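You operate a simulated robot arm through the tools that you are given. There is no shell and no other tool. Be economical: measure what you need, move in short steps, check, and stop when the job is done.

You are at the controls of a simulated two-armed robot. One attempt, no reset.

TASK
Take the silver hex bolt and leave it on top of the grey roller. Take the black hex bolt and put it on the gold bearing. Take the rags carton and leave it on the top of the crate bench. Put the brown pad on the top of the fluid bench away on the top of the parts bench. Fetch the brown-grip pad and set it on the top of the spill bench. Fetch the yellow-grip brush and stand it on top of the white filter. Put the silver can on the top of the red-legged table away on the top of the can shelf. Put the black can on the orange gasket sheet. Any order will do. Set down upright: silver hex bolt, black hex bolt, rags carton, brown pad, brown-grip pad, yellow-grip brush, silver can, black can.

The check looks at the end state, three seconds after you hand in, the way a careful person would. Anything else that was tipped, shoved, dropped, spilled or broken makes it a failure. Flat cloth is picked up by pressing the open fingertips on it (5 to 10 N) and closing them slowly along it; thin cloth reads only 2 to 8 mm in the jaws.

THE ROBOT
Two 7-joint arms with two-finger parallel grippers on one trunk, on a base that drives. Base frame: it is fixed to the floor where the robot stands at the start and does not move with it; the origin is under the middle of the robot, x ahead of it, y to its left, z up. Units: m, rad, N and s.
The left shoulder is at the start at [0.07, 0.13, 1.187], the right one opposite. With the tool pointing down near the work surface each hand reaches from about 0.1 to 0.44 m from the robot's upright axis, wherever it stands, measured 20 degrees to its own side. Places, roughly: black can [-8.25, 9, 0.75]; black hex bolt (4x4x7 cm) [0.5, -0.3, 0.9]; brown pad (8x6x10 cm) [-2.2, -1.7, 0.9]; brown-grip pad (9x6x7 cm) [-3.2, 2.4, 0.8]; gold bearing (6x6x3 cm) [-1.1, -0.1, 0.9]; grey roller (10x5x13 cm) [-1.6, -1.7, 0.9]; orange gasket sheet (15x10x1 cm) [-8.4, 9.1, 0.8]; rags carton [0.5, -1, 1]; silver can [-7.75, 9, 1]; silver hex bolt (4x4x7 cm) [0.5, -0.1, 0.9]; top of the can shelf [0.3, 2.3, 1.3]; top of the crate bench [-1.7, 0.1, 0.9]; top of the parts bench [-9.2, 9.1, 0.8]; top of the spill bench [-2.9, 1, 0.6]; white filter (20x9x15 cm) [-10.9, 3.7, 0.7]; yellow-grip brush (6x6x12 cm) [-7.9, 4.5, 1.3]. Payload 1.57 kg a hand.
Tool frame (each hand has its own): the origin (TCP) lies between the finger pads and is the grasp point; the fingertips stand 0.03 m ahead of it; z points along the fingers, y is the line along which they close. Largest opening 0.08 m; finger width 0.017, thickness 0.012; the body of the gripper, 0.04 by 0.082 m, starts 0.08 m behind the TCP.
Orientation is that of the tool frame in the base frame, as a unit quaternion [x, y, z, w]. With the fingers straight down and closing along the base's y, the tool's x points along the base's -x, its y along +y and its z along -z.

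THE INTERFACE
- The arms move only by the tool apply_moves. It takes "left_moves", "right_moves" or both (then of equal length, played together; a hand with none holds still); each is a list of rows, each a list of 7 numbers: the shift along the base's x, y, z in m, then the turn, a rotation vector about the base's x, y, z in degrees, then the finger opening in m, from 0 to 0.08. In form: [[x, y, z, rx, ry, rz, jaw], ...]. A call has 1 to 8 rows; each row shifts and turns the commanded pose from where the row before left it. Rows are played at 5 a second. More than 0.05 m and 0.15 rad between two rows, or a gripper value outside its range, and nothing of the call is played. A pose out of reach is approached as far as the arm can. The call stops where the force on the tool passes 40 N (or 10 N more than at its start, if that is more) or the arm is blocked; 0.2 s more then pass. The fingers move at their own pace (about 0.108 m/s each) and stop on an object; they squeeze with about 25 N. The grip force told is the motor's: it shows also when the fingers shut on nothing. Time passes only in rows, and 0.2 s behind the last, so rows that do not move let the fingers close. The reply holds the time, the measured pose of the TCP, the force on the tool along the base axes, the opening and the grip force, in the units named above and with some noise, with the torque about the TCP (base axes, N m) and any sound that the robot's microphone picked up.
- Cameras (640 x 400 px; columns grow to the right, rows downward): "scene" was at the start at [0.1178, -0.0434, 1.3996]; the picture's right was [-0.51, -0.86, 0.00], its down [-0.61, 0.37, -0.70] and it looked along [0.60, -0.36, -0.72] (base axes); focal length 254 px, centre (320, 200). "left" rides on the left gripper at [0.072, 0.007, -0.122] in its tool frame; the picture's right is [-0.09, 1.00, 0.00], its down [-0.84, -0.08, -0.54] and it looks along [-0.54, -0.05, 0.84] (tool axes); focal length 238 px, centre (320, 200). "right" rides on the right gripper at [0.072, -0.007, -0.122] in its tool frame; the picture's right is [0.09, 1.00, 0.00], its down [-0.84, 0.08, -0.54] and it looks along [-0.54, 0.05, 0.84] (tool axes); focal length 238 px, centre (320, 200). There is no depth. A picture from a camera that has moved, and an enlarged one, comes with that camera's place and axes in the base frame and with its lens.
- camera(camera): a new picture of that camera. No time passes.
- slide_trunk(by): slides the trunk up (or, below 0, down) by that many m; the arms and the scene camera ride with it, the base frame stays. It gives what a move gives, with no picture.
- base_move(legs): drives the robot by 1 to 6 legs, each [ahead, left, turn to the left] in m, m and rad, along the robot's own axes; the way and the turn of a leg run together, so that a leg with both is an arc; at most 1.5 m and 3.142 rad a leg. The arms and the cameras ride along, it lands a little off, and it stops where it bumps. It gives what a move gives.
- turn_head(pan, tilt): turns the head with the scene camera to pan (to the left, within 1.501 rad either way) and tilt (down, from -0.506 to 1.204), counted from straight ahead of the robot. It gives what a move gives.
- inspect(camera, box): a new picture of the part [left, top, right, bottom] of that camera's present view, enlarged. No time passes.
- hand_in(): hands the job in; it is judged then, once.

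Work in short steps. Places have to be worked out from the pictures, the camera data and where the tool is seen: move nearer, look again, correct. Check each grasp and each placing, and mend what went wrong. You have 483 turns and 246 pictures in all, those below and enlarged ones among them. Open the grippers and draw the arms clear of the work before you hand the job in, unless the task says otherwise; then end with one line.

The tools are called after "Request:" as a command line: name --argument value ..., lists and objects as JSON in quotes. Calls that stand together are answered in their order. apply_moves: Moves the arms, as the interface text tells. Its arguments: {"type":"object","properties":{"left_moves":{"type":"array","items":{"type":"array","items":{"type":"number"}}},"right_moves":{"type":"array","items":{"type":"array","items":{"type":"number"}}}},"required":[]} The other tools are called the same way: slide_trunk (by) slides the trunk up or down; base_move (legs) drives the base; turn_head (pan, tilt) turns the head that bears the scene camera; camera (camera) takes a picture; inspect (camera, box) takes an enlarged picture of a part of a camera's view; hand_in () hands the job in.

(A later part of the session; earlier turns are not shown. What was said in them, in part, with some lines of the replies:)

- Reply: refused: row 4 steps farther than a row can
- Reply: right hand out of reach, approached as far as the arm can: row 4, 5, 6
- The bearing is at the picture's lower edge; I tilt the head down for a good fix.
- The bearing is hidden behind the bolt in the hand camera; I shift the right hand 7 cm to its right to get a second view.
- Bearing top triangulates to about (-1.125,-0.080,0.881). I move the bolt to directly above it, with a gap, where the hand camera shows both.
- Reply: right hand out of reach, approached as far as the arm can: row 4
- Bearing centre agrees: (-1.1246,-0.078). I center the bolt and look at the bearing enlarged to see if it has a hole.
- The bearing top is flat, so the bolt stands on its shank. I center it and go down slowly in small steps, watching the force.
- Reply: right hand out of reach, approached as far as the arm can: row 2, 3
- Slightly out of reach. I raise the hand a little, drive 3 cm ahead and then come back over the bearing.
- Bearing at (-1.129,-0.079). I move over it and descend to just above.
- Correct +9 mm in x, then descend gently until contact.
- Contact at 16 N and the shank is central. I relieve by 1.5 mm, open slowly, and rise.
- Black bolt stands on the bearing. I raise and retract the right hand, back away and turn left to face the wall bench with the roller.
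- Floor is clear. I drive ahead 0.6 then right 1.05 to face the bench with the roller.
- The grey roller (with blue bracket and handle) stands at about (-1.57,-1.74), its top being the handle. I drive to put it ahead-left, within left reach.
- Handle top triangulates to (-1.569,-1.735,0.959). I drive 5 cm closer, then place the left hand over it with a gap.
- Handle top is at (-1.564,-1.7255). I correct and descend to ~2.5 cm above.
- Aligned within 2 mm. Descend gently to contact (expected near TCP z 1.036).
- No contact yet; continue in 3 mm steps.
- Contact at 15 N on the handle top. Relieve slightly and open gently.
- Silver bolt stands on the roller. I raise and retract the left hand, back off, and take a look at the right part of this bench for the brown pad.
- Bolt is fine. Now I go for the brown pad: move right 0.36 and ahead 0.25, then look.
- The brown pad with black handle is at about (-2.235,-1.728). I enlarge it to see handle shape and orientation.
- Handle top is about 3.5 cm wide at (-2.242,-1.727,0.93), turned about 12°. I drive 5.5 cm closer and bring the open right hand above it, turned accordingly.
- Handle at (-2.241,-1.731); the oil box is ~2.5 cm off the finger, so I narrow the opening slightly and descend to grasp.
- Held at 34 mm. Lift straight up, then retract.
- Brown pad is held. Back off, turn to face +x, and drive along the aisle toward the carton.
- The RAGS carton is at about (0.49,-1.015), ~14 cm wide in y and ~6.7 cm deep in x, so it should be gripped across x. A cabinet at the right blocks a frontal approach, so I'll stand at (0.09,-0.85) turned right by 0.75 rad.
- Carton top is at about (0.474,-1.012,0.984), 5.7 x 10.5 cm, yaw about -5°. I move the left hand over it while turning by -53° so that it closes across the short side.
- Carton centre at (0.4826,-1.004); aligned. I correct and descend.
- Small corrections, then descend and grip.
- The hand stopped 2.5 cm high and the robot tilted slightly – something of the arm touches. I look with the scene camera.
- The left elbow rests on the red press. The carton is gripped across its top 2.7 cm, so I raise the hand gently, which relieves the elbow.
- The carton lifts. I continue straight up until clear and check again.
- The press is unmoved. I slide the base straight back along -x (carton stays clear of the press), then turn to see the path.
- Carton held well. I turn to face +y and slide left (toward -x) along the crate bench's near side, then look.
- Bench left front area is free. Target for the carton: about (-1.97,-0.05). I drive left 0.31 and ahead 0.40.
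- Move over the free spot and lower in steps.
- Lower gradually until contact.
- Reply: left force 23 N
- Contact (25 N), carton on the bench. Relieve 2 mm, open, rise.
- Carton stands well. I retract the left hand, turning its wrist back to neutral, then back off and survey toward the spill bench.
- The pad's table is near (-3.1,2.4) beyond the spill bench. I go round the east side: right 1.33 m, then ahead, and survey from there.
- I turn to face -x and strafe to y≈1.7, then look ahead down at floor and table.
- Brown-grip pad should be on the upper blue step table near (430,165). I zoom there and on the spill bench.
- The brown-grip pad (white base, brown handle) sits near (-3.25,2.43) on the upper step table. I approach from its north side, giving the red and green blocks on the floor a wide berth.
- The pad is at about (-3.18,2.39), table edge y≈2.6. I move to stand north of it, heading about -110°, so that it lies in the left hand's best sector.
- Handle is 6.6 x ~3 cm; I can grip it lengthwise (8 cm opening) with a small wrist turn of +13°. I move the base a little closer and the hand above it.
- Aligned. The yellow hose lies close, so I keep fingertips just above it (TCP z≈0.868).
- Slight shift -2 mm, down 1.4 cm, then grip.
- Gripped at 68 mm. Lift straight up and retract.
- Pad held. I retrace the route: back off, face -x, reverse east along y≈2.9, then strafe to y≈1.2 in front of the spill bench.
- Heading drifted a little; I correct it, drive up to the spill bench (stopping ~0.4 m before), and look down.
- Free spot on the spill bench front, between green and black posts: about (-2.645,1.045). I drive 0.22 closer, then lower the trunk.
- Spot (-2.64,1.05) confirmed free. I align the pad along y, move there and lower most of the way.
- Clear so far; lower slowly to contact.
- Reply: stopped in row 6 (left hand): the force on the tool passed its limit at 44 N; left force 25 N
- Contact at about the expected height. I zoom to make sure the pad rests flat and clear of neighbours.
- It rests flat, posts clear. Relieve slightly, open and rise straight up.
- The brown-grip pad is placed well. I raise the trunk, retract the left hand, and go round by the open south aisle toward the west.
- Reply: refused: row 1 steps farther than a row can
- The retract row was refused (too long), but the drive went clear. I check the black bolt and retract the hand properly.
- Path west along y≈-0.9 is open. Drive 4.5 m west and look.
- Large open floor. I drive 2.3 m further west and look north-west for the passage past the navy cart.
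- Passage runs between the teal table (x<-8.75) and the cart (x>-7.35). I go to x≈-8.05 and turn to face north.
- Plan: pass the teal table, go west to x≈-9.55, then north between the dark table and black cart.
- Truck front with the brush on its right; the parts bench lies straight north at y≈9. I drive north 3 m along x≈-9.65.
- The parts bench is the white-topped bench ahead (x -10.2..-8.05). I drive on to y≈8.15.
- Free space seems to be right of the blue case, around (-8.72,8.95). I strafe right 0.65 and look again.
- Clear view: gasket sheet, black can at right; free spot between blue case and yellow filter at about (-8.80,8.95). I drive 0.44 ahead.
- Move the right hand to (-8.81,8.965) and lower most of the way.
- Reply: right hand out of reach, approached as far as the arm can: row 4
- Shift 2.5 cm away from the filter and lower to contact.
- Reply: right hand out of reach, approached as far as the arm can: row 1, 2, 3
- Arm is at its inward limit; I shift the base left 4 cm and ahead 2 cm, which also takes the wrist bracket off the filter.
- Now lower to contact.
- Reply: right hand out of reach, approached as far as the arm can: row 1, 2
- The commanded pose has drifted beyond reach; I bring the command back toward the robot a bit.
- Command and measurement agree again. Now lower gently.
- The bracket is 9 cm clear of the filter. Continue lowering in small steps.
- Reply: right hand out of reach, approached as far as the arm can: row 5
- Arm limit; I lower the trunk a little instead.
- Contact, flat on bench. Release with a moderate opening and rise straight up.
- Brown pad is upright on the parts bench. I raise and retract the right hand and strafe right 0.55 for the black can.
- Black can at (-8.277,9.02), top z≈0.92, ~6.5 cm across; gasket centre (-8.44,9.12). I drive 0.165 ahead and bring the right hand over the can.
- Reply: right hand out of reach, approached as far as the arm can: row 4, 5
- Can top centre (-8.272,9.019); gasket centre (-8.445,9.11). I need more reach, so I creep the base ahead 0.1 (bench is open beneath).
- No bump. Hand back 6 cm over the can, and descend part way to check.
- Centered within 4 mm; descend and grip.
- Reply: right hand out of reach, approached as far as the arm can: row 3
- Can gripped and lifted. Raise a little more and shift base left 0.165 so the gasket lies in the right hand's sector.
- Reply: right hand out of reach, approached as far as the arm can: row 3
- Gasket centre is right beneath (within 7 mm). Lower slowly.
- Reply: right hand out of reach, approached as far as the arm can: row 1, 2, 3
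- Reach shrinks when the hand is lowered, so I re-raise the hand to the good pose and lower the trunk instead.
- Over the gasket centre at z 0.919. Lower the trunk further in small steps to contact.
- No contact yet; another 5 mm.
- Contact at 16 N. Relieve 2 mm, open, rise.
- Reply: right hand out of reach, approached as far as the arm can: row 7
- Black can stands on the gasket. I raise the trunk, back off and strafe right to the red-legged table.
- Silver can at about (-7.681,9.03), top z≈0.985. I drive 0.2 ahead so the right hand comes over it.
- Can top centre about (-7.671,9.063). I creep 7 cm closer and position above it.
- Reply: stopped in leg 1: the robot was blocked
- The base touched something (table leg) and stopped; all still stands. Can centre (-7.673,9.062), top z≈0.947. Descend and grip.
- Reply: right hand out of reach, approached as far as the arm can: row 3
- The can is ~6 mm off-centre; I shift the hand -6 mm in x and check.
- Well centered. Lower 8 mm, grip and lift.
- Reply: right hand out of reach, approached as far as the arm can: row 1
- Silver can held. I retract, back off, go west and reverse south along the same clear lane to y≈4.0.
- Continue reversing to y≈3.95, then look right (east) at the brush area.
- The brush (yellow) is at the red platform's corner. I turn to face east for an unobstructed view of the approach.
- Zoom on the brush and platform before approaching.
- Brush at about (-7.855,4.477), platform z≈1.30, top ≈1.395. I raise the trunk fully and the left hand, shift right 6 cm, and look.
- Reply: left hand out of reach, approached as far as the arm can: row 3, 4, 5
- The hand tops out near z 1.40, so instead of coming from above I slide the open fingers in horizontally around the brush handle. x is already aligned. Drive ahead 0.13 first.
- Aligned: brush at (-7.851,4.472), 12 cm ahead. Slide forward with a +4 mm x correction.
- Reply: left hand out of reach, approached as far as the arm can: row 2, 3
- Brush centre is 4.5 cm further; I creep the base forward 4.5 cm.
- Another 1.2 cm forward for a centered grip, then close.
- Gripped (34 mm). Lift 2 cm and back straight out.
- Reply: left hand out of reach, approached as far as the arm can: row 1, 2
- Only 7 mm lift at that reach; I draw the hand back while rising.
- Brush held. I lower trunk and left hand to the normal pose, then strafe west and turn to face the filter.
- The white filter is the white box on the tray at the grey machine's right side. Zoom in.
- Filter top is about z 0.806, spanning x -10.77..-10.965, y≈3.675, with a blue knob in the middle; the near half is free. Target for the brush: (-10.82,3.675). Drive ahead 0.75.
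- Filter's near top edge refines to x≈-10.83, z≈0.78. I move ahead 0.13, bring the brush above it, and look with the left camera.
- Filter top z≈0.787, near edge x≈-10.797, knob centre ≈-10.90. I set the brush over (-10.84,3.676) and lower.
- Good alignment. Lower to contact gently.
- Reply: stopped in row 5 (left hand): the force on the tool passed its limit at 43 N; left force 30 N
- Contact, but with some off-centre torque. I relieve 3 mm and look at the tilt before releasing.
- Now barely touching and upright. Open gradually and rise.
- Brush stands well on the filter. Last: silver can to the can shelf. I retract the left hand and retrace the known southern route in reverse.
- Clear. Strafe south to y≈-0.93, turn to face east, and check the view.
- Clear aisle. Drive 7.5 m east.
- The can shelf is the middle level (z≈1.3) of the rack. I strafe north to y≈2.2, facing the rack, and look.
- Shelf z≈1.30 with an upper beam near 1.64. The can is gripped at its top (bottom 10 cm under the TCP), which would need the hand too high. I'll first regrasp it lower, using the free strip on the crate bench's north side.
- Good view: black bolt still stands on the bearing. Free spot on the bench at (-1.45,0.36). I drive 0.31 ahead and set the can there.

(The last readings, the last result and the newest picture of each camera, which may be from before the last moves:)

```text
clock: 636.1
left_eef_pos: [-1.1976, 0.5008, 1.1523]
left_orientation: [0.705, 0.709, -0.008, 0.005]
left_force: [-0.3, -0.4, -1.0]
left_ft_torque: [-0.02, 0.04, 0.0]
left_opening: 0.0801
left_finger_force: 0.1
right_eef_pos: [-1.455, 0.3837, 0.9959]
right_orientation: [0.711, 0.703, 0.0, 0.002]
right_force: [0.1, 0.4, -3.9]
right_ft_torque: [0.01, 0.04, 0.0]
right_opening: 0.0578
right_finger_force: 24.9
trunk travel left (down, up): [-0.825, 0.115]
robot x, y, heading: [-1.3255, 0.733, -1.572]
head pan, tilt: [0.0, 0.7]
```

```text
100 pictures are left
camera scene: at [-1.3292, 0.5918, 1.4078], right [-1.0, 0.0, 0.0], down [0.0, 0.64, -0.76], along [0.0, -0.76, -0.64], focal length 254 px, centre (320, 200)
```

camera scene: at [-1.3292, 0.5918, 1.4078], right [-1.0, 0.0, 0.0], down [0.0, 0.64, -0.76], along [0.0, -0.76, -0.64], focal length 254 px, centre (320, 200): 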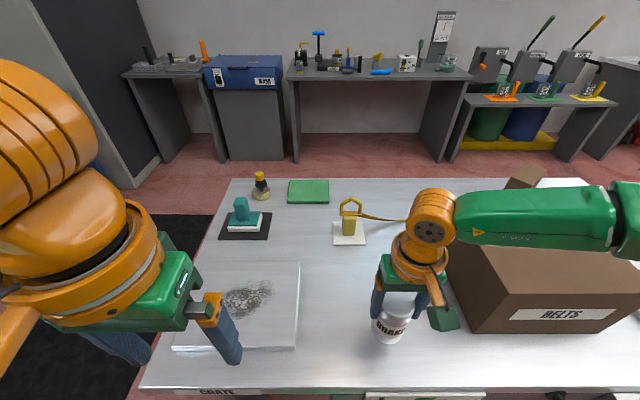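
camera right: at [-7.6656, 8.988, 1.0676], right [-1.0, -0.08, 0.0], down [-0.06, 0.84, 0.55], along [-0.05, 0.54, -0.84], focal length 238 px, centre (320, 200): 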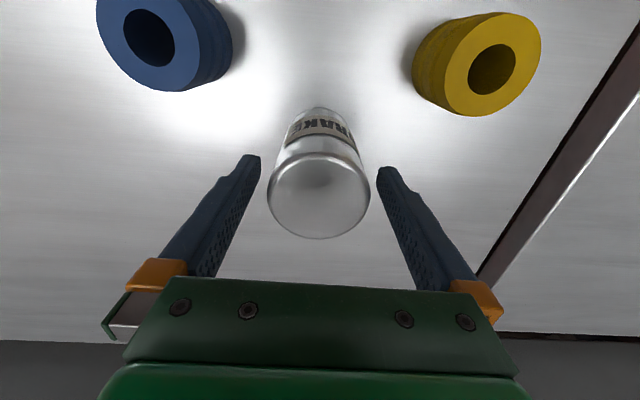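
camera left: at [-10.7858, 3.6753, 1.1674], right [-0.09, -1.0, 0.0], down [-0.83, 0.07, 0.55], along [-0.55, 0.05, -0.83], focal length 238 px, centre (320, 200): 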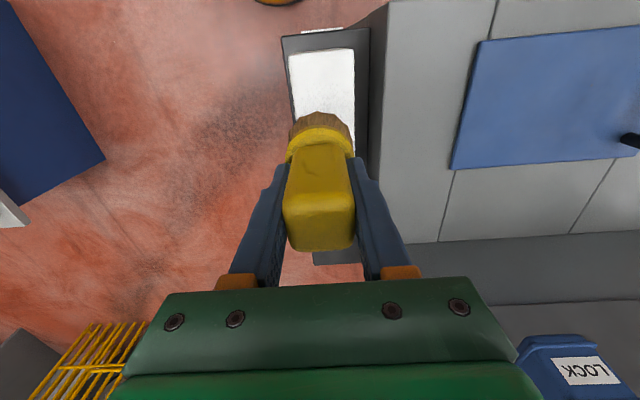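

The right forearm would pass over the BELTS box (top z≈1.03). I lift a bit, shift the base 8 cm east, and raise the trunk so the elbow stays higher.

Request:
apply_moves --right_moves '[[0, 0, 0.03, 0, 0, 0, 0], [0, 0, 0.02, 0, 0, 0, 0]]'

Request:
base_move --legs '[[0, 0.085, 0]]'

Request:
slide_trunk --by 0.1

Request:
apply_moves --right_moves '[[0, 0, -0.045, 0, 0, 0, 0], [0, 0, -0.045, 0, 0, 0, 0], [0, 0, -0.045, 0, 0, 0, 0], [0, 0, -0.025, 0, 0, 0, 0], [0, 0, 0, 0, 0, 0, 0]]'

Request:
camera --camera "scene"

```text
clock: 636.7
left_eef_pos: [-1.1968, 0.5012, 1.152]
left_orientation: [0.705, 0.709, -0.008, 0.005]
left_force: [0.2, -0.8, -0.2]
left_ft_torque: [0.03, -0.01, 0.02]
left_opening: 0.0799
left_finger_force: 0.1
right_eef_pos: [-1.4554, 0.385, 1.0472]
right_orientation: [0.712, 0.703, 0.001, 0.001]
right_force: [0.1, 1.2, -2.7]
right_ft_torque: [0.04, 0.04, -0.03]
right_opening: 0.0579
right_finger_force: 24.6
trunk travel left (down, up): [-0.825, 0.115]
robot x, y, heading: [-1.3271, 0.731, -1.577]
head pan, tilt: [0.0, 0.7]
```

```text
clock: 637.8
left_eef_pos: [-1.1202, 0.4984, 1.1528]
left_orientation: [0.705, 0.709, -0.006, 0.007]
left_force: [-1.0, 0.5, -0.4]
left_ft_torque: [0.0, -0.05, 0.04]
left_opening: 0.0801
left_finger_force: 0.3
right_eef_pos: [-1.3776, 0.3829, 1.0453]
right_orientation: [0.712, 0.702, 0.002, 0.003]
right_force: [0.1, -0.4, -2.5]
right_ft_torque: [0.01, -0.06, 0.0]
right_opening: 0.0579
right_finger_force: 24.8
trunk travel left (down, up): [-0.825, 0.115]
robot x, y, heading: [-1.2424, 0.7287, -1.579]
head pan, tilt: [0.0, 0.7]
```

```text
clock: 639.1
left_eef_pos: [-1.1148, 0.5001, 1.2526]
left_orientation: [0.705, 0.709, -0.007, 0.005]
left_force: [-0.5, 0.2, -0.3]
left_ft_torque: [-0.04, -0.01, -0.02]
left_opening: 0.0798
left_finger_force: 0.1
right_eef_pos: [-1.3722, 0.3833, 1.1477]
right_orientation: [0.712, 0.702, 0.001, 0.002]
right_force: [0.6, -0.7, -1.7]
right_ft_torque: [0.03, -0.02, -0.03]
right_opening: 0.0575
right_finger_force: 25.1
trunk travel left (down, up): [-0.925, 0.015]
robot x, y, heading: [-1.2461, 0.7283, -1.576]
head pan, tilt: [0.0, 0.7]
```

```text
clock: 640.3
left_eef_pos: [-1.1136, 0.4989, 1.2519]
left_orientation: [0.705, 0.709, -0.007, 0.004]
left_force: [-0.7, 0.1, 0.4]
left_ft_torque: [-0.03, 0.0, 0.01]
left_opening: 0.0798
left_finger_force: 0.0
right_eef_pos: [-1.3984, 0.3968, 1.0074]
right_orientation: [0.711, 0.703, 0.002, 0.002]
right_force: [0.4, 0.2, -2.6]
right_ft_torque: [0.04, 0.01, -0.01]
right_opening: 0.0578
right_finger_force: 25.5
right hand out of reach, approached as far as the arm can: row 3, 4
trunk travel left (down, up): [-0.925, 0.015]
robot x, y, heading: [-1.2426, 0.7271, -1.575]
head pan, tilt: [0.0, 0.7]
```

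```text
99 pictures are left
camera scene: at [-1.2455, 0.5908, 1.5077], right [-1.0, 0.0, 0.0], down [0.0, 0.64, -0.76], along [0.0, -0.76, -0.64], focal length 254 px, centre (320, 200)
```

scene: 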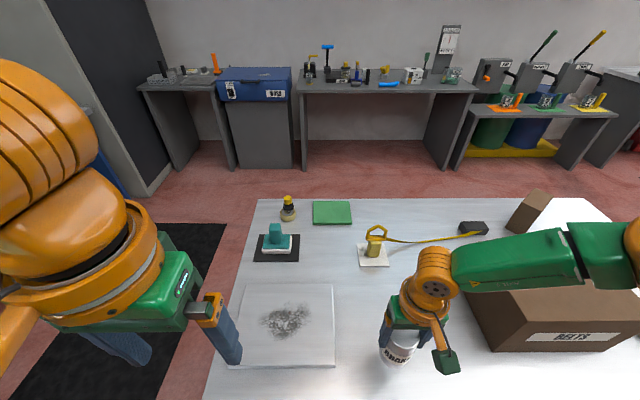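

At full extension the hand's lowest is about 0.28 below the shoulder, with the arm nearly straight and elbow well above the box. I lower the trunk to set the can down.

Request:
slide_trunk --by -0.04

Request:
inspect --camera "scene" --box '[340, 200, 640, 390]'

```text
clock: 641.1
left_eef_pos: [-1.1145, 0.4999, 1.2108]
left_orientation: [0.705, 0.709, -0.008, 0.005]
left_force: [-0.5, 0.7, 0.4]
left_ft_torque: [0.02, 0.03, 0.02]
left_opening: 0.0798
left_finger_force: 0.1
right_eef_pos: [-1.3972, 0.3982, 0.9688]
right_orientation: [0.712, 0.702, 0.001, 0.003]
right_force: [0.2, 0.4, -3.0]
right_ft_torque: [0.01, -0.02, -0.01]
right_opening: 0.0579
right_finger_force: 25.0
trunk travel left (down, up): [-0.885, 0.055]
robot x, y, heading: [-1.2426, 0.726, -1.575]
head pan, tilt: [0.0, 0.7]
```

```text
2.11 times, centred on (490, 295) of scene
camera zoom: at [-1.2456, 0.5911, 1.4677], right [-1.0, 0.0, 0.0], down [0.0, 0.64, -0.76], along [0.0, -0.76, -0.64], focal length 536 px, centre (-38, 0)
```

zoom: 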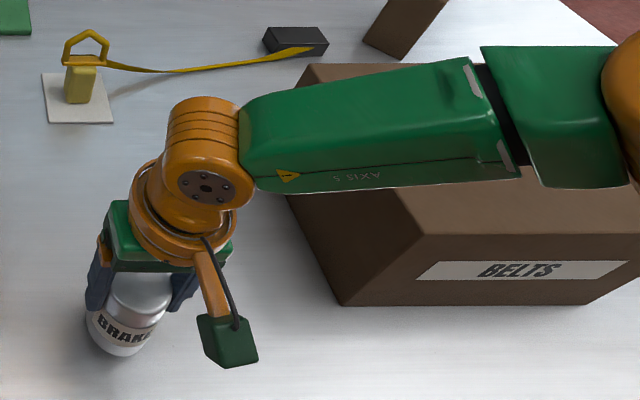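

Request:
slide_trunk --by -0.009

```text
clock: 641.7
left_eef_pos: [-1.1142, 0.4996, 1.2028]
left_orientation: [0.706, 0.708, -0.008, 0.005]
left_force: [-0.4, 0.0, 0.1]
left_ft_torque: [-0.01, -0.01, 0.0]
left_opening: 0.08
left_finger_force: 0.0
right_eef_pos: [-1.3983, 0.398, 0.9598]
right_orientation: [0.712, 0.702, 0.001, 0.003]
right_force: [0.4, -0.2, -3.1]
right_ft_torque: [0.02, 0.03, 0.02]
right_opening: 0.0579
right_finger_force: 24.9
trunk travel left (down, up): [-0.876, 0.064]
robot x, y, heading: [-1.2451, 0.7255, -1.577]
head pan, tilt: [0.0, 0.7]
```

No contact yet; continue by 6 mm.

Request:
slide_trunk --by -0.006

```text
clock: 642.3
left_eef_pos: [-1.1142, 0.4991, 1.1969]
left_orientation: [0.705, 0.709, -0.008, 0.005]
left_force: [0.4, 0.3, -0.3]
left_ft_torque: [-0.01, -0.01, 0.01]
left_opening: 0.0803
left_finger_force: 0.1
right_eef_pos: [-1.3986, 0.398, 0.953]
right_orientation: [0.712, 0.702, 0.001, 0.003]
right_force: [0.1, -0.1, -3.0]
right_ft_torque: [-0.01, -0.04, 0.01]
right_opening: 0.0579
right_finger_force: 25.4
trunk travel left (down, up): [-0.87, 0.07]
robot x, y, heading: [-1.2413, 0.7253, -1.576]
head pan, tilt: [0.0, 0.7]
```

Request:
slide_trunk --by -0.006

```text
clock: 642.8
left_eef_pos: [-1.112, 0.5018, 1.1907]
left_orientation: [0.706, 0.709, -0.008, 0.006]
left_force: [-0.1, 0.5, -0.2]
left_ft_torque: [0.04, 0.0, 0.01]
left_opening: 0.08
left_finger_force: 0.1
right_eef_pos: [-1.3968, 0.4005, 0.9489]
right_orientation: [0.712, 0.703, -0.001, 0.003]
right_force: [-2.2, -1.9, 18.7]
right_ft_torque: [-0.19, 0.59, 0.04]
right_opening: 0.0582
right_finger_force: 24.7
trunk travel left (down, up): [-0.864, 0.076]
robot x, y, heading: [-1.239, 0.7244, -1.578]
head pan, tilt: [0.0, 0.7]
```

Contact. Open the fingers and lower the trunk 2 cm, checking forearm clearance.

Request:
apply_moves --right_moves '[[0, 0, 0.001, 0, 0, 0, 0], [0, 0, 0, 0, 0, 0, 0.065], [0, 0, 0, 0, 0, 0, 0.08], [0, 0, 0, 0, 0, 0, 0.08]]'

Request:
slide_trunk --by -0.02

Request:
camera --camera "scene"

Request:
camera --camera "right"

```text
clock: 643.8
left_eef_pos: [-1.1145, 0.4991, 1.1912]
left_orientation: [0.705, 0.709, -0.007, 0.005]
left_force: [-0.3, -0.2, 0.7]
left_ft_torque: [0.01, 0.01, 0.03]
left_opening: 0.0799
left_finger_force: 0.1
right_eef_pos: [-1.3978, 0.3974, 0.9488]
right_orientation: [0.712, 0.702, 0.001, 0.003]
right_force: [-0.6, 1.0, -0.7]
right_ft_torque: [0.02, -0.03, 0.0]
right_opening: 0.0803
right_finger_force: 0.1
trunk travel left (down, up): [-0.864, 0.076]
robot x, y, heading: [-1.2434, 0.7321, -1.577]
head pan, tilt: [0.0, 0.7]
```

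```text
clock: 644.5
left_eef_pos: [-1.1142, 0.4993, 1.1702]
left_orientation: [0.706, 0.708, -0.007, 0.004]
left_force: [0.5, 0.0, 0.5]
left_ft_torque: [-0.01, 0.04, -0.02]
left_opening: 0.0801
left_finger_force: 0.1
right_eef_pos: [-1.3991, 0.3986, 0.929]
right_orientation: [0.712, 0.702, 0.0, 0.003]
right_force: [0.0, 0.2, 0.5]
right_ft_torque: [0.02, 0.02, 0.02]
right_opening: 0.0801
right_finger_force: 0.0
trunk travel left (down, up): [-0.844, 0.096]
robot x, y, heading: [-1.2427, 0.7275, -1.572]
head pan, tilt: [0.0, 0.7]
```

```text
97 pictures are left
camera scene: at [-1.2454, 0.5914, 1.4267], right [-1.0, 0.0, 0.0], down [0.0, 0.64, -0.76], along [0.0, -0.76, -0.64], focal length 254 px, centre (320, 200)
```

scene: 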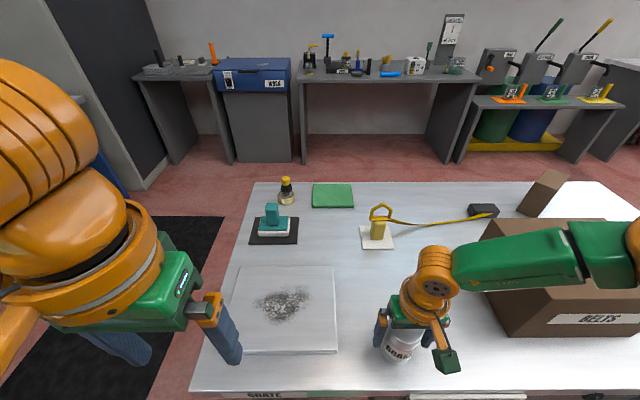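

```text
96 pictures are left
camera right: at [-1.4033, 0.4713, 1.0511], right [1.0, 0.08, 0.0], down [0.06, -0.84, 0.54], along [0.05, -0.54, -0.84], focal length 238 px, centre (320, 200)
```

right: 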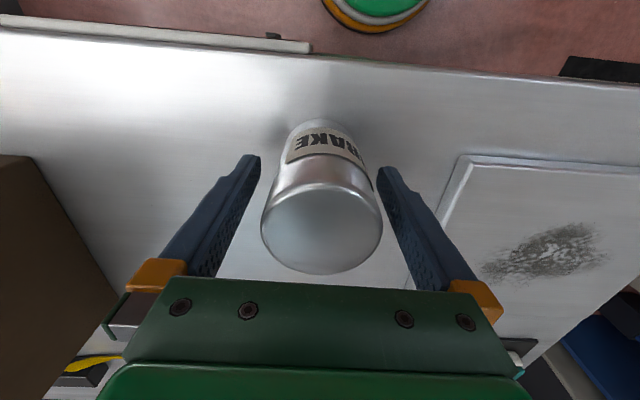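

Fine. Lower a further 1.9 cm in two steps, watching for any blockage.

Request:
slide_trunk --by -0.01

Request:
slide_trunk --by -0.009

Request:
apply_moves --right_moves '[[0, 0, 0, 0, 0, 0, 0.05], [0, 0, 0, 0, 0, 0, 0.0], [0, 0, 0, 0, 0, 0, 0.0], [0, 0, 0, 0, 0, 0, 0.0]]'

Request:
camera --camera "scene"

```text
clock: 645.1
left_eef_pos: [-1.1136, 0.4987, 1.16]
left_orientation: [0.704, 0.71, -0.007, 0.005]
left_force: [-0.2, 0.4, -0.1]
left_ft_torque: [0.0, -0.01, -0.01]
left_opening: 0.08
left_finger_force: 0.0
right_eef_pos: [-1.3981, 0.3976, 0.9188]
right_orientation: [0.712, 0.702, 0.001, 0.002]
right_force: [-0.4, 0.1, 1.6]
right_ft_torque: [-0.02, -0.01, 0.0]
right_opening: 0.0796
right_finger_force: 0.0
trunk travel left (down, up): [-0.834, 0.106]
robot x, y, heading: [-1.241, 0.7283, -1.573]
head pan, tilt: [0.0, 0.7]
```

```text
clock: 645.6
left_eef_pos: [-1.114, 0.4993, 1.1514]
left_orientation: [0.705, 0.709, -0.008, 0.005]
left_force: [-0.2, -0.5, 1.0]
left_ft_torque: [0.0, 0.04, -0.01]
left_opening: 0.08
left_finger_force: 0.2
right_eef_pos: [-1.3987, 0.3984, 0.9094]
right_orientation: [0.712, 0.702, 0.001, 0.002]
right_force: [-0.2, 0.0, 0.9]
right_ft_torque: [-0.01, 0.01, 0.0]
right_opening: 0.0801
right_finger_force: 0.0
trunk travel left (down, up): [-0.825, 0.115]
robot x, y, heading: [-1.2446, 0.7301, -1.573]
head pan, tilt: [0.0, 0.7]
```

```text
clock: 646.6
left_eef_pos: [-1.1134, 0.5016, 1.1521]
left_orientation: [0.705, 0.709, -0.008, 0.005]
left_force: [0.0, -0.1, 0.1]
left_ft_torque: [-0.01, 0.02, -0.05]
left_opening: 0.0801
left_finger_force: 0.0
right_eef_pos: [-1.398, 0.3974, 0.9098]
right_orientation: [0.713, 0.702, 0.0, 0.002]
right_force: [-0.6, 0.5, 2.1]
right_ft_torque: [0.01, 0.16, -0.02]
right_opening: 0.0576
right_finger_force: 25.0
trunk travel left (down, up): [-0.825, 0.115]
robot x, y, heading: [-1.238, 0.7268, -1.576]
head pan, tilt: [0.0, 0.7]
```

```text
95 pictures are left
camera scene: at [-1.2454, 0.5921, 1.4079], right [-1.0, 0.0, 0.0], down [0.0, 0.64, -0.77], along [0.0, -0.77, -0.64], focal length 254 px, centre (320, 200)
```

scene: 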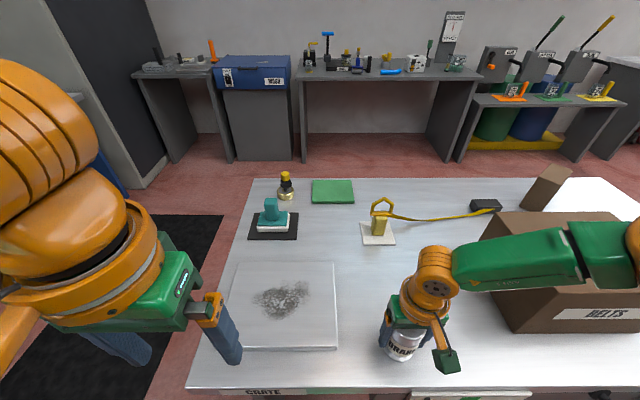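

Regrasped with the can's bottom now ~5.9 cm below the TCP. Lift, retract, back away and return to the rack.

Request:
apply_moves --right_moves '[[0, 0, 0.02, 0, 0, 0, 0], [0, 0, 0.045, 0, 0, 0, 0], [0, 0, 0.045, 0, 0, 0, 0], [0, 0, 0.045, 0, 0, 0, 0], [0, 0.01, 0.045, 0, 0, 0, 0], [-0.02, 0.04, 0.02, 0, 0, 0, 0], [-0.02, 0.045, 0, 0, 0, 0, 0], [-0.02, 0.045, 0, 0, 0, 0, 0]]'

Request:
base_move --legs '[[-0.4, 0, 0], [0, 0.65, 0], [0, 0, 1.573], [0, 1.1, 0]]'

Request:
turn_head --pan 0.0 --tilt 0.2

Request:
camera --camera "scene"

Request:
camera --camera "right"

```text
clock: 648.4
left_eef_pos: [-1.1155, 0.5006, 1.1521]
left_orientation: [0.705, 0.709, -0.007, 0.007]
left_force: [0.4, 0.8, 0.2]
left_ft_torque: [0.0, 0.0, 0.0]
left_opening: 0.0799
left_finger_force: 0.1
right_eef_pos: [-1.4619, 0.5386, 1.1287]
right_orientation: [0.712, 0.702, 0.001, 0.002]
right_force: [-0.7, -0.7, -1.8]
right_ft_torque: [-0.02, -0.02, -0.01]
right_opening: 0.0578
right_finger_force: 25.0
trunk travel left (down, up): [-0.825, 0.115]
robot x, y, heading: [-1.2425, 0.726, -1.575]
head pan, tilt: [0.0, 0.7]
```

```text
clock: 663.2
left_eef_pos: [-0.3492, 2.3577, 1.152]
left_orientation: [-0.005, 1.0, -0.002, 0.009]
left_force: [-0.4, -0.1, 0.3]
left_ft_torque: [-0.03, -0.01, -0.01]
left_opening: 0.0799
left_finger_force: 0.2
right_eef_pos: [-0.3842, 2.0116, 1.128]
right_orientation: [0.004, 1.0, 0.004, 0.0]
right_force: [-0.3, 0.5, -3.5]
right_ft_torque: [0.03, 0.0, 0.02]
right_opening: 0.0577
right_finger_force: 24.8
trunk travel left (down, up): [-0.825, 0.115]
robot x, y, heading: [-0.5805, 2.2295, 0.001]
head pan, tilt: [0.0, 0.7]
```

```text
clock: 664.1
left_eef_pos: [-0.3512, 2.3582, 1.1523]
left_orientation: [-0.005, 1.0, -0.002, 0.008]
left_force: [-0.1, 1.3, 0.2]
left_ft_torque: [-0.01, 0.04, 0.0]
left_opening: 0.0801
left_finger_force: 0.2
right_eef_pos: [-0.385, 2.0117, 1.1291]
right_orientation: [0.005, 1.0, 0.003, 0.001]
right_force: [0.6, 0.2, -3.4]
right_ft_torque: [0.0, 0.02, -0.01]
right_opening: 0.0579
right_finger_force: 24.9
trunk travel left (down, up): [-0.825, 0.115]
robot x, y, heading: [-0.577, 2.2252, -0.005]
head pan, tilt: [0.0, 0.201]
```

```text
94 pictures are left
camera scene: at [-0.4366, 2.2262, 1.4531], right [0.0, -1.0, 0.0], down [-0.2, 0.0, -0.98], along [0.98, 0.0, -0.2], focal length 254 px, centre (320, 200)
```

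scene: 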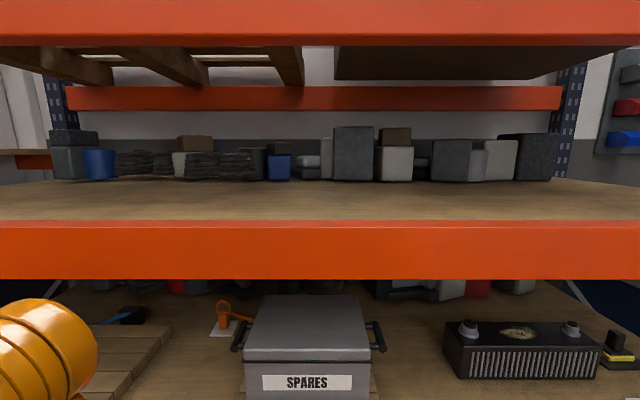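

```text
93 pictures are left
camera right: at [-0.4559, 2.0069, 1.251], right [-0.08, 1.0, 0.0], down [0.84, 0.07, 0.54], along [0.54, 0.05, -0.84], focal length 238 px, centre (320, 200)
```

right: 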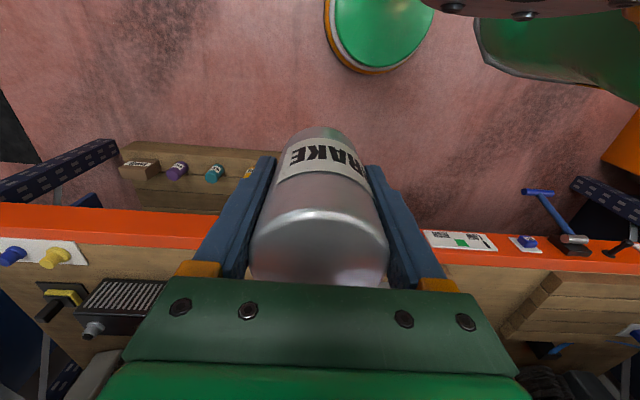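

I raise the trunk fully; the view from a different height lets me measure the shelf's height and front.

Request:
slide_trunk --by 0.114

Request:
camera --camera "scene"

```text
clock: 665.6
left_eef_pos: [-0.3504, 2.357, 1.2653]
left_orientation: [-0.005, 1.0, -0.002, 0.009]
left_force: [-0.1, 0.1, -1.2]
left_ft_torque: [-0.03, 0.01, -0.02]
left_opening: 0.08
left_finger_force: 0.1
right_eef_pos: [-0.3846, 2.0129, 1.2429]
right_orientation: [0.004, 1.0, 0.002, 0.001]
right_force: [-0.2, 0.7, -3.1]
right_ft_torque: [-0.01, -0.02, 0.02]
right_opening: 0.0578
right_finger_force: 25.1
trunk travel left (down, up): [-0.939, 0.001]
robot x, y, heading: [-0.5808, 2.2285, 0.005]
head pan, tilt: [0.0, 0.201]
```

```text
92 pictures are left
camera scene: at [-0.4365, 2.226, 1.5672], right [0.0, -1.0, 0.0], down [-0.2, 0.0, -0.98], along [0.98, 0.0, -0.2], focal length 254 px, centre (320, 200)
```

scene: 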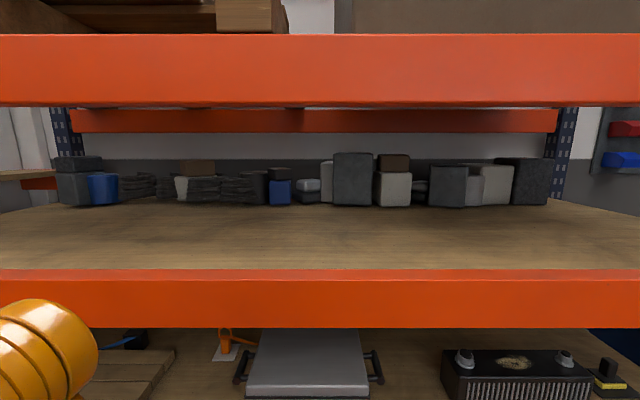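

Shelf top z≈1.295 with front lip x 0.05–0.10; upper beam bottom ≈1.635. I raise the can to TCP z 1.362 while still outside and check wrist height against the beam.

Request:
apply_moves --right_moves '[[0.01, 0.01, 0.04, 0, 0, 0, 0], [0.01, 0.01, 0.04, 0, 0, 0, 0], [0.01, 0.01, 0.03, 0, 0, 0, 0], [0.01, 0.01, 0.01, 0, 0, 0, 0], [0, 0, 0, 0, 0, 0, 0]]'

Request:
turn_head --pan -0.6 --tilt 0.1

Request:
camera --camera "scene"

```text
clock: 666.8
left_eef_pos: [-0.3508, 2.3578, 1.2649]
left_orientation: [-0.005, 1.0, -0.002, 0.008]
left_force: [-1.2, 0.0, 0.0]
left_ft_torque: [0.02, 0.03, -0.01]
left_opening: 0.08
left_finger_force: 0.1
right_eef_pos: [-0.345, 2.0515, 1.3635]
right_orientation: [0.004, 1.0, 0.003, 0.001]
right_force: [0.1, 0.3, -3.2]
right_ft_torque: [-0.03, 0.01, -0.02]
right_opening: 0.058
right_finger_force: 25.2
trunk travel left (down, up): [-0.939, 0.001]
robot x, y, heading: [-0.577, 2.2259, 0.002]
head pan, tilt: [0.0, 0.201]
```

```text
clock: 667.8
left_eef_pos: [-0.3514, 2.3582, 1.2647]
left_orientation: [-0.006, 1.0, -0.002, 0.009]
left_force: [0.2, 0.6, -0.3]
left_ft_torque: [0.0, -0.04, 0.01]
left_opening: 0.0802
left_finger_force: 0.1
right_eef_pos: [-0.3446, 2.0522, 1.3631]
right_orientation: [0.004, 1.0, 0.002, 0.001]
right_force: [-0.4, -1.1, -2.3]
right_ft_torque: [-0.02, 0.02, 0.01]
right_opening: 0.0578
right_finger_force: 25.1
trunk travel left (down, up): [-0.939, 0.001]
robot x, y, heading: [-0.5811, 2.2277, 0.003]
head pan, tilt: [-0.6, 0.099]
```

```text
91 pictures are left
camera scene: at [-0.4537, 2.1742, 1.5765], right [-0.56, -0.83, 0.0], down [-0.08, 0.06, -0.99], along [0.82, -0.56, -0.1], focal length 254 px, centre (320, 200)
```

scene: 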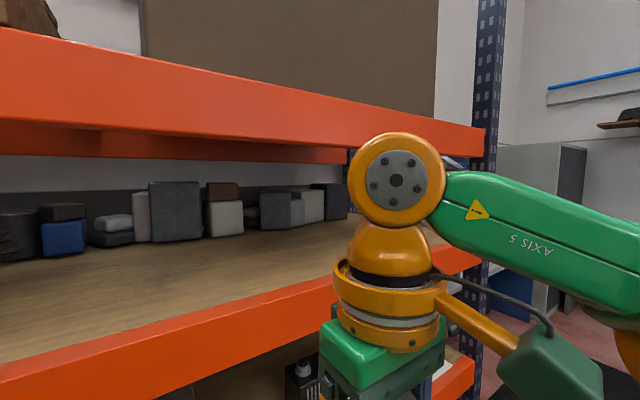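

Wrist top is about 1.605, 3 cm under the upper beam – feasible. I retract the left hand a bit and drive 0.28 ahead (can still outside).

Request:
apply_moves --left_moves '[[-0.03, 0, 0, 0, 0, 0, 0.08], [-0.03, 0, 0, 0, 0, 0, 0.08]]' --right_moves '[[0, 0, 0.003, 0, 0, 0, 0], [0, 0, 0.002, 0, 0, 0, 0]]'

Request:
base_move --legs '[[0.28, 0, 0]]'

Request:
turn_head --pan -0.5 --tilt 0.4

Request:
camera --camera "scene"

Request:
camera --camera "right"

```text
clock: 668.4
left_eef_pos: [-0.4119, 2.3571, 1.267]
left_orientation: [-0.007, 1.0, -0.002, 0.009]
left_force: [0.3, -0.5, 0.5]
left_ft_torque: [-0.02, -0.04, -0.02]
left_opening: 0.08
left_finger_force: 0.1
right_eef_pos: [-0.3469, 2.0527, 1.3685]
right_orientation: [0.005, 1.0, 0.002, 0.002]
right_force: [-0.1, 0.1, -2.4]
right_ft_torque: [0.01, -0.01, 0.01]
right_opening: 0.0579
right_finger_force: 25.5
trunk travel left (down, up): [-0.939, 0.001]
robot x, y, heading: [-0.5787, 2.2301, 0.007]
head pan, tilt: [-0.6, 0.099]
```

```text
clock: 670.3
left_eef_pos: [-0.1314, 2.3577, 1.2679]
left_orientation: [-0.003, 1.0, -0.001, 0.01]
left_force: [-2.5, 0.4, 0.0]
left_ft_torque: [-0.03, -0.04, 0.0]
left_opening: 0.08
left_finger_force: 0.2
right_eef_pos: [-0.0683, 2.0516, 1.3687]
right_orientation: [0.005, 1.0, 0.003, 0.002]
right_force: [-0.7, -0.7, -2.4]
right_ft_torque: [0.02, -0.03, -0.03]
right_opening: 0.0577
right_finger_force: 24.8
trunk travel left (down, up): [-0.939, 0.001]
robot x, y, heading: [-0.2964, 2.2297, -0.002]
head pan, tilt: [-0.6, 0.099]
```

```text
clock: 671.1
left_eef_pos: [-0.1286, 2.3575, 1.266]
left_orientation: [-0.004, 1.0, -0.002, 0.009]
left_force: [0.4, -0.6, -0.8]
left_ft_torque: [0.0, -0.02, 0.01]
left_opening: 0.0799
left_finger_force: 0.1
right_eef_pos: [-0.0639, 2.0514, 1.3682]
right_orientation: [0.005, 1.0, 0.002, 0.003]
right_force: [-0.8, -0.4, -3.0]
right_ft_torque: [0.02, 0.05, 0.04]
right_opening: 0.0578
right_finger_force: 24.9
trunk travel left (down, up): [-0.939, 0.001]
robot x, y, heading: [-0.2984, 2.2299, -0.001]
head pan, tilt: [-0.499, 0.4]
```

```text
90 pictures are left
camera scene: at [-0.1674, 2.1816, 1.5487], right [-0.48, -0.88, 0.0], down [-0.34, 0.19, -0.92], along [0.81, -0.44, -0.39], focal length 254 px, centre (320, 200)
```

scene: 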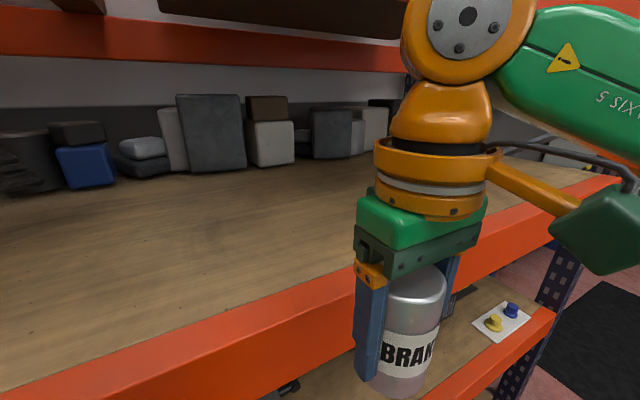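

```text
89 pictures are left
camera right: at [-0.1352, 2.0465, 1.4906], right [-0.08, 1.0, 0.0], down [0.84, 0.07, 0.54], along [0.54, 0.05, -0.84], focal length 238 px, centre (320, 200)
```

right: 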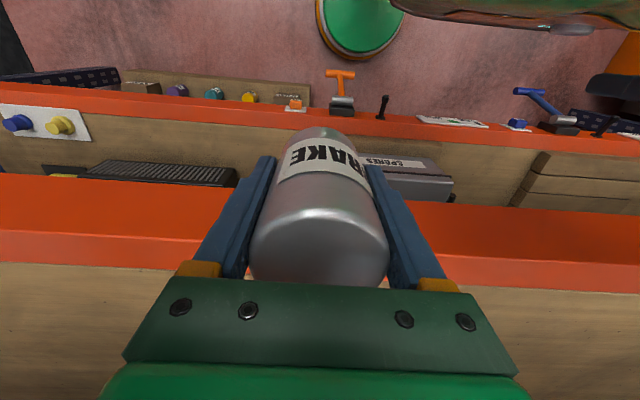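

Beam front x=0.05, top 1.2935 confirmed; can bottom has ≥1.5 cm clearance. Drive 8 cm, then extend the arm in.

Request:
base_move --legs '[[0.08, 0, 0]]'

Request:
apply_moves --right_moves '[[0.03, 0, 0, 0, 0, 0, 0], [0.03, 0, 0, 0, 0, 0, 0], [0.03, 0, 0, 0, 0, 0, 0], [0, 0, 0, 0, 0, 0, 0]]'

Request:
camera --camera "scene"

Request:
camera --camera "right"

```text
clock: 672.2
left_eef_pos: [-0.0618, 2.3573, 1.2683]
left_orientation: [-0.004, 1.0, -0.002, 0.013]
left_force: [-1.2, -0.4, 0.6]
left_ft_torque: [-0.01, -0.08, -0.04]
left_opening: 0.0801
left_finger_force: 0.1
right_eef_pos: [0.0015, 2.0511, 1.3695]
right_orientation: [0.005, 1.0, 0.003, 0.006]
right_force: [-0.3, 0.5, -2.8]
right_ft_torque: [-0.02, -0.07, -0.02]
right_opening: 0.0579
right_finger_force: 24.9
trunk travel left (down, up): [-0.939, 0.001]
robot x, y, heading: [-0.2185, 2.2298, 0.002]
head pan, tilt: [-0.499, 0.4]
```

```text
clock: 673.2
left_eef_pos: [-0.0485, 2.358, 1.2666]
left_orientation: [-0.004, 1.0, -0.002, 0.009]
left_force: [-0.5, -0.9, -0.1]
left_ft_torque: [0.0, 0.0, -0.02]
left_opening: 0.0802
left_finger_force: 0.1
right_eef_pos: [0.1002, 2.0473, 1.3561]
right_orientation: [0.005, 1.0, 0.003, 0.001]
right_force: [-0.2, -0.3, -3.3]
right_ft_torque: [0.0, 0.02, 0.0]
right_opening: 0.058
right_finger_force: 24.9
right hand out of reach, approached as far as the arm can: row 3
trunk travel left (down, up): [-0.939, 0.001]
robot x, y, heading: [-0.2182, 2.2298, -0.0]
head pan, tilt: [-0.499, 0.4]
```

```text
88 pictures are left
camera scene: at [-0.087, 2.1814, 1.5484], right [-0.48, -0.88, 0.0], down [-0.34, 0.19, -0.92], along [0.81, -0.44, -0.39], focal length 254 px, centre (320, 200)
```

scene: 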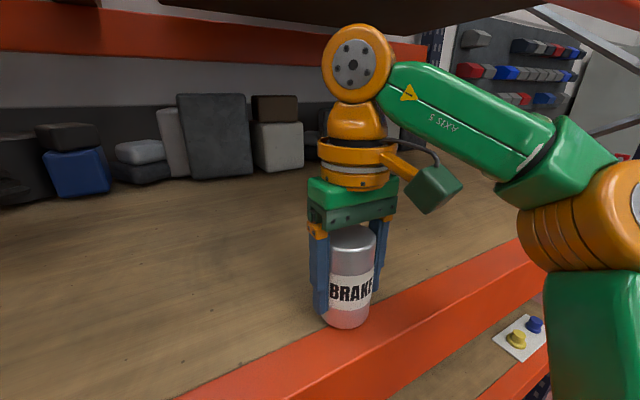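

```text
87 pictures are left
camera right: at [0.0279, 2.0414, 1.4789], right [-0.08, 1.0, 0.01], down [0.84, 0.07, 0.55], along [0.54, 0.05, -0.84], focal length 238 px, centre (320, 200)
```

right: 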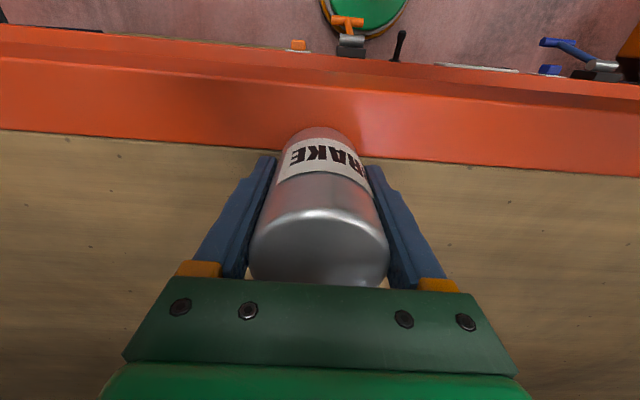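

Hand is inside the window; I need ~6 cm more so the can stands on the wood. I retract the left hand, pull the right back 2 cm with a little rise, and drive 8 cm ahead.

Request:
apply_moves --left_moves '[[-0.025, 0, 0, 0, 0, 0, 0.08], [-0.025, 0, 0, 0, 0, 0, 0.08], [0, 0, 0, 0, 0, 0, 0.08]]' --right_moves '[[-0.01, 0, 0.005, 0, 0, 0, 0], [-0.01, 0, 0.005, 0, 0, 0, 0], [0, 0, 0, 0, 0, 0, 0]]'

Request:
base_move --legs '[[0.08, 0, 0]]'

Request:
camera --camera "scene"

Request:
camera --camera "right"

```text
clock: 673.8
left_eef_pos: [-0.0893, 2.355, 1.2676]
left_orientation: [-0.003, 1.0, -0.005, 0.017]
left_force: [4.4, -13.5, -1.4]
left_ft_torque: [0.69, 0.26, -0.1]
left_opening: 0.0682
left_finger_force: 0.1
right_eef_pos: [0.079, 2.0474, 1.3654]
right_orientation: [0.005, 1.0, 0.003, 0.002]
right_force: [0.4, 0.3, -2.6]
right_ft_torque: [0.01, -0.03, -0.01]
right_opening: 0.0578
right_finger_force: 25.1
trunk travel left (down, up): [-0.939, 0.001]
robot x, y, heading: [-0.2193, 2.2289, -0.001]
head pan, tilt: [-0.499, 0.4]
stopped in row 2 (left hand): the force on the tool passed its limit at 72 N (the readings are from after the stop); the commanded pose is now the measured one
```

```text
clock: 674.8
left_eef_pos: [-0.0178, 2.3552, 1.2682]
left_orientation: [-0.002, 1.0, -0.004, 0.02]
left_force: [15.4, -13.0, 0.6]
left_ft_torque: [0.75, 0.79, -0.68]
left_opening: 0.0676
left_finger_force: 0.1
right_eef_pos: [0.1499, 2.0478, 1.3679]
right_orientation: [0.005, 1.0, 0.002, 0.006]
right_force: [-0.8, 0.5, -3.0]
right_ft_torque: [0.02, -0.04, 0.0]
right_opening: 0.0578
right_finger_force: 25.1
trunk travel left (down, up): [-0.939, 0.001]
robot x, y, heading: [-0.1379, 2.2272, 0.005]
head pan, tilt: [-0.499, 0.4]
```

```text
86 pictures are left
camera scene: at [-0.0224, 2.1817, 1.5498], right [-0.48, -0.88, 0.0], down [-0.33, 0.19, -0.92], along [0.81, -0.44, -0.38], focal length 254 px, centre (320, 200)
```

scene: 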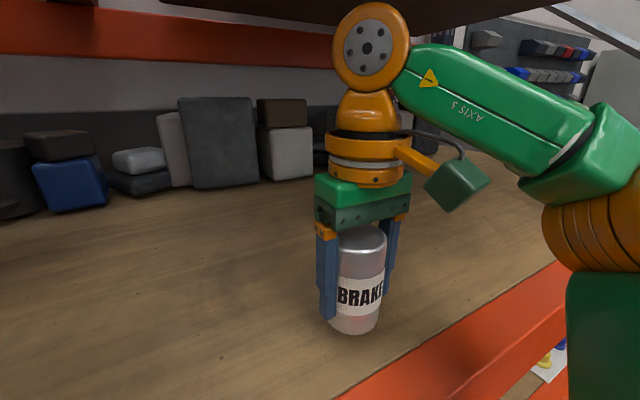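

```text
85 pictures are left
camera right: at [0.0773, 2.0423, 1.4896], right [-0.08, 1.0, 0.0], down [0.83, 0.07, 0.55], along [0.55, 0.05, -0.83], focal length 238 px, centre (320, 200)
```

right: 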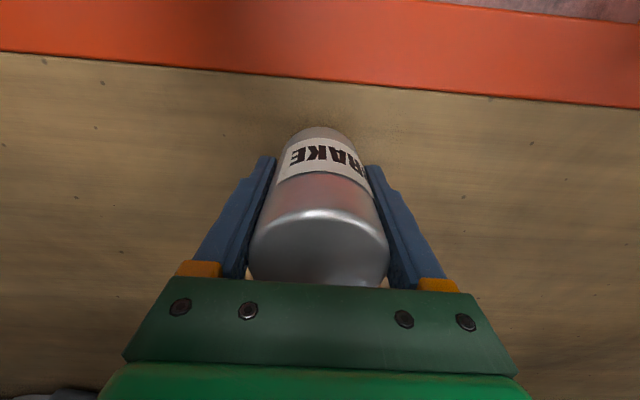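

The can is now over the wood at x=0.15. The left hand touches the robot's own body; I relieve it by moving it slightly forward and inward.

Request:
apply_moves --left_moves '[[0.01, -0.015, 0, 0, 0, 0, 0.08], [0.005, -0.01, 0, 0, 0, 0, 0.08], [0, 0, 0, 0, 0, 0, 0.08]]'

```text
clock: 675.6
left_eef_pos: [0.0054, 2.3326, 1.2682]
left_orientation: [-0.002, 1.0, -0.004, 0.018]
left_force: [-0.3, 0.6, -0.2]
left_ft_torque: [0.01, 0.01, 0.0]
left_opening: 0.0799
left_finger_force: 0.0
right_eef_pos: [0.1587, 2.0481, 1.3649]
right_orientation: [0.004, 1.0, 0.002, 0.003]
right_force: [-1.1, 1.1, -2.9]
right_ft_torque: [0.03, 0.0, 0.03]
right_opening: 0.058
right_finger_force: 25.6
trunk travel left (down, up): [-0.939, 0.001]
robot x, y, heading: [-0.1393, 2.2301, 0.003]
head pan, tilt: [-0.499, 0.4]
```

Left is free. Now lower the can in small steps.

Request:
apply_moves --right_moves '[[0, 0, -0.006, 0, 0, 0, 0], [0, 0, 0, 0, 0, 0, 0], [0, 0, -0.006, 0, 0, 0, 0], [0, 0, 0, 0, 0, 0, 0]]'

```text
clock: 676.6
left_eef_pos: [0.0088, 2.3298, 1.2672]
left_orientation: [-0.003, 1.0, -0.004, 0.015]
left_force: [0.5, 0.8, 0.6]
left_ft_torque: [-0.02, -0.01, 0.01]
left_opening: 0.08
left_finger_force: 0.1
right_eef_pos: [0.1627, 2.0485, 1.3525]
right_orientation: [0.004, 1.0, 0.002, 0.001]
right_force: [0.2, -1.1, -2.9]
right_ft_torque: [0.0, 0.0, 0.03]
right_opening: 0.0578
right_finger_force: 24.8
trunk travel left (down, up): [-0.939, 0.001]
robot x, y, heading: [-0.1363, 2.2262, 0.003]
head pan, tilt: [-0.499, 0.4]
```

Request:
apply_moves --right_moves '[[0, 0, -0.004, 0, 0, 0, 0], [0, 0, 0, 0, 0, 0, 0], [0, 0, -0.004, 0, 0, 0, 0], [0, 0, 0, 0, 0, 0, 0]]'

Request:
inspect --camera "scene" --box '[280, 200, 440, 360]'

```text
clock: 677.6
left_eef_pos: [0.0071, 2.3313, 1.2679]
left_orientation: [-0.003, 1.0, -0.005, 0.016]
left_force: [0.1, 0.4, -0.9]
left_ft_torque: [-0.01, -0.06, 0.04]
left_opening: 0.0801
left_finger_force: 0.1
right_eef_pos: [0.1603, 2.0485, 1.3471]
right_orientation: [0.004, 1.0, 0.002, 0.003]
right_force: [1.9, -3.5, 17.8]
right_ft_torque: [-0.65, -0.05, 0.05]
right_opening: 0.0579
right_finger_force: 25.4
trunk travel left (down, up): [-0.939, 0.001]
robot x, y, heading: [-0.1369, 2.2304, 0.002]
head pan, tilt: [-0.499, 0.4]
```

```text
2.50 times, centred on (360, 280) of scene
camera zoom: at [-0.0108, 2.1821, 1.5489], right [-0.48, -0.88, 0.0], down [-0.34, 0.19, -0.92], along [0.81, -0.44, -0.39], focal length 636 px, centre (220, 0)
```

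zoom: 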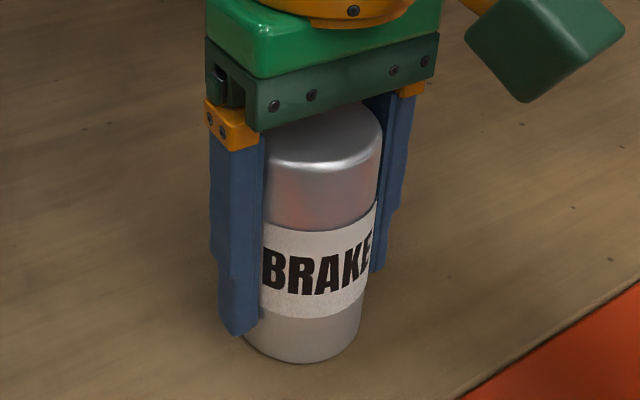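

Can rests on the shelf. I relieve, open fully, check centering, then withdraw straight back (fingers pass along the can's sides).

Request:
apply_moves --right_moves '[[0, 0, 0.002, 0, 0, 0, 0], [0, 0, 0, 0, 0, 0, 0.065], [0, 0, 0, 0, 0, 0, 0.08], [0, 0, 0, 0, 0, 0, 0.08], [0, 0, 0.006, 0, 0, 0, 0.08], [0, 0, 0, 0, 0, 0, 0.08]]'

Request:
camera --camera "right"

```text
clock: 679.0
left_eef_pos: [0.0071, 2.3312, 1.2684]
left_orientation: [-0.003, 1.0, -0.004, 0.017]
left_force: [-0.2, 0.4, 0.0]
left_ft_torque: [-0.01, -0.04, 0.01]
left_opening: 0.0798
left_finger_force: 0.1
right_eef_pos: [0.1596, 2.049, 1.3536]
right_orientation: [0.005, 1.0, 0.002, 0.003]
right_force: [0.6, -0.3, -0.8]
right_ft_torque: [0.04, 0.02, 0.01]
right_opening: 0.08
right_finger_force: 0.1
trunk travel left (down, up): [-0.939, 0.001]
robot x, y, heading: [-0.1434, 2.2278, -0.002]
head pan, tilt: [-0.499, 0.4]
```

```text
83 pictures are left
camera right: at [0.0896, 2.0433, 1.4767], right [-0.08, 1.0, 0.0], down [0.84, 0.07, 0.55], along [0.54, 0.05, -0.84], focal length 238 px, centre (320, 200)
```

right: 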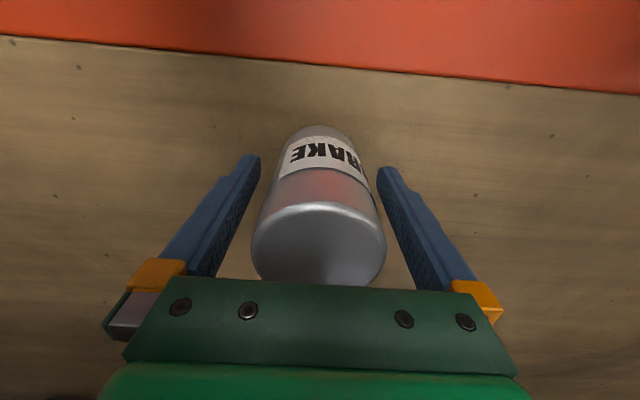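

Centered. Withdraw the arm straight back in -x, then the base.

Request:
apply_moves --right_moves '[[-0.02, 0, 0, 0, 0, 0, 0.08], [-0.025, 0, 0, 0, 0, 0, 0.08], [-0.025, 0, 0, 0, 0, 0, 0.08], [0, 0, 0, 0, 0, 0, 0.08]]'

Request:
base_move --legs '[[-0.3, 0, 0]]'

Request:
turn_head --pan -0.3 --tilt 0.3

Request:
camera --camera "scene"

```text
clock: 680.0
left_eef_pos: [0.0084, 2.3311, 1.2669]
left_orientation: [-0.002, 1.0, -0.005, 0.016]
left_force: [-0.7, -0.9, 0.1]
left_ft_torque: [0.02, -0.02, 0.03]
left_opening: 0.0802
left_finger_force: 0.0
right_eef_pos: [0.091, 2.0473, 1.3519]
right_orientation: [0.004, 1.0, 0.002, 0.002]
right_force: [-0.9, 0.5, -0.6]
right_ft_torque: [0.03, 0.04, -0.01]
right_opening: 0.0799
right_finger_force: 0.1
trunk travel left (down, up): [-0.939, 0.001]
robot x, y, heading: [-0.14, 2.2309, 0.001]
head pan, tilt: [-0.499, 0.4]
```

```text
clock: 682.1
left_eef_pos: [-0.2893, 2.3314, 1.2678]
left_orientation: [-0.004, 1.0, -0.004, 0.015]
left_force: [0.8, 0.3, 0.0]
left_ft_torque: [0.04, -0.01, -0.01]
left_opening: 0.0798
left_finger_force: 0.0
right_eef_pos: [-0.2051, 2.0482, 1.3518]
right_orientation: [0.003, 1.0, 0.002, 0.0]
right_force: [0.7, -0.6, -0.1]
right_ft_torque: [0.02, 0.01, 0.01]
right_opening: 0.0799
right_finger_force: 0.1
trunk travel left (down, up): [-0.939, 0.001]
robot x, y, heading: [-0.4416, 2.2261, 0.004]
head pan, tilt: [-0.499, 0.4]
```

```text
clock: 682.8
left_eef_pos: [-0.2926, 2.3324, 1.2671]
left_orientation: [-0.003, 1.0, -0.004, 0.015]
left_force: [1.0, 0.8, 0.9]
left_ft_torque: [-0.03, -0.01, -0.02]
left_opening: 0.0798
left_finger_force: 0.1
right_eef_pos: [-0.2081, 2.0484, 1.3529]
right_orientation: [0.004, 1.0, 0.002, 0.001]
right_force: [-0.6, 0.0, -0.5]
right_ft_torque: [0.02, 0.02, 0.0]
right_opening: 0.0801
right_finger_force: 0.0
trunk travel left (down, up): [-0.939, 0.001]
robot x, y, heading: [-0.4399, 2.2292, 0.004]
head pan, tilt: [-0.3, 0.3]
```

```text
82 pictures are left
camera scene: at [-0.3008, 2.1988, 1.5578], right [-0.29, -0.96, 0.0], down [-0.28, 0.09, -0.95], along [0.91, -0.28, -0.3], focal length 254 px, centre (320, 200)
```

scene: 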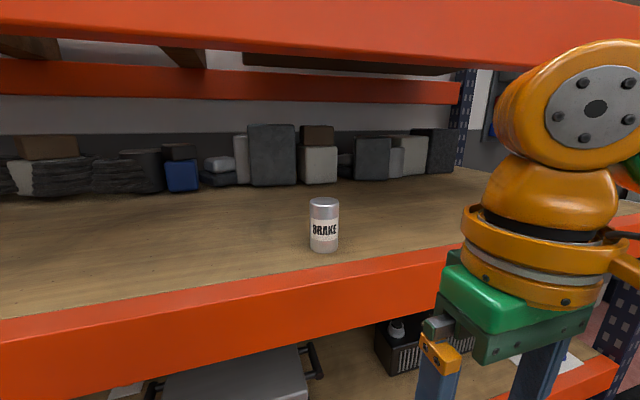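

All eight pieces are placed, both hands are open and clear. I hand the job in.

Request:
hand_in

```text
The job is handed in.
```

All eight items are placed upright where you asked, and I've handed the job in. I checked each one by camera right after setting it down. I did not go back for a final look at all of them.
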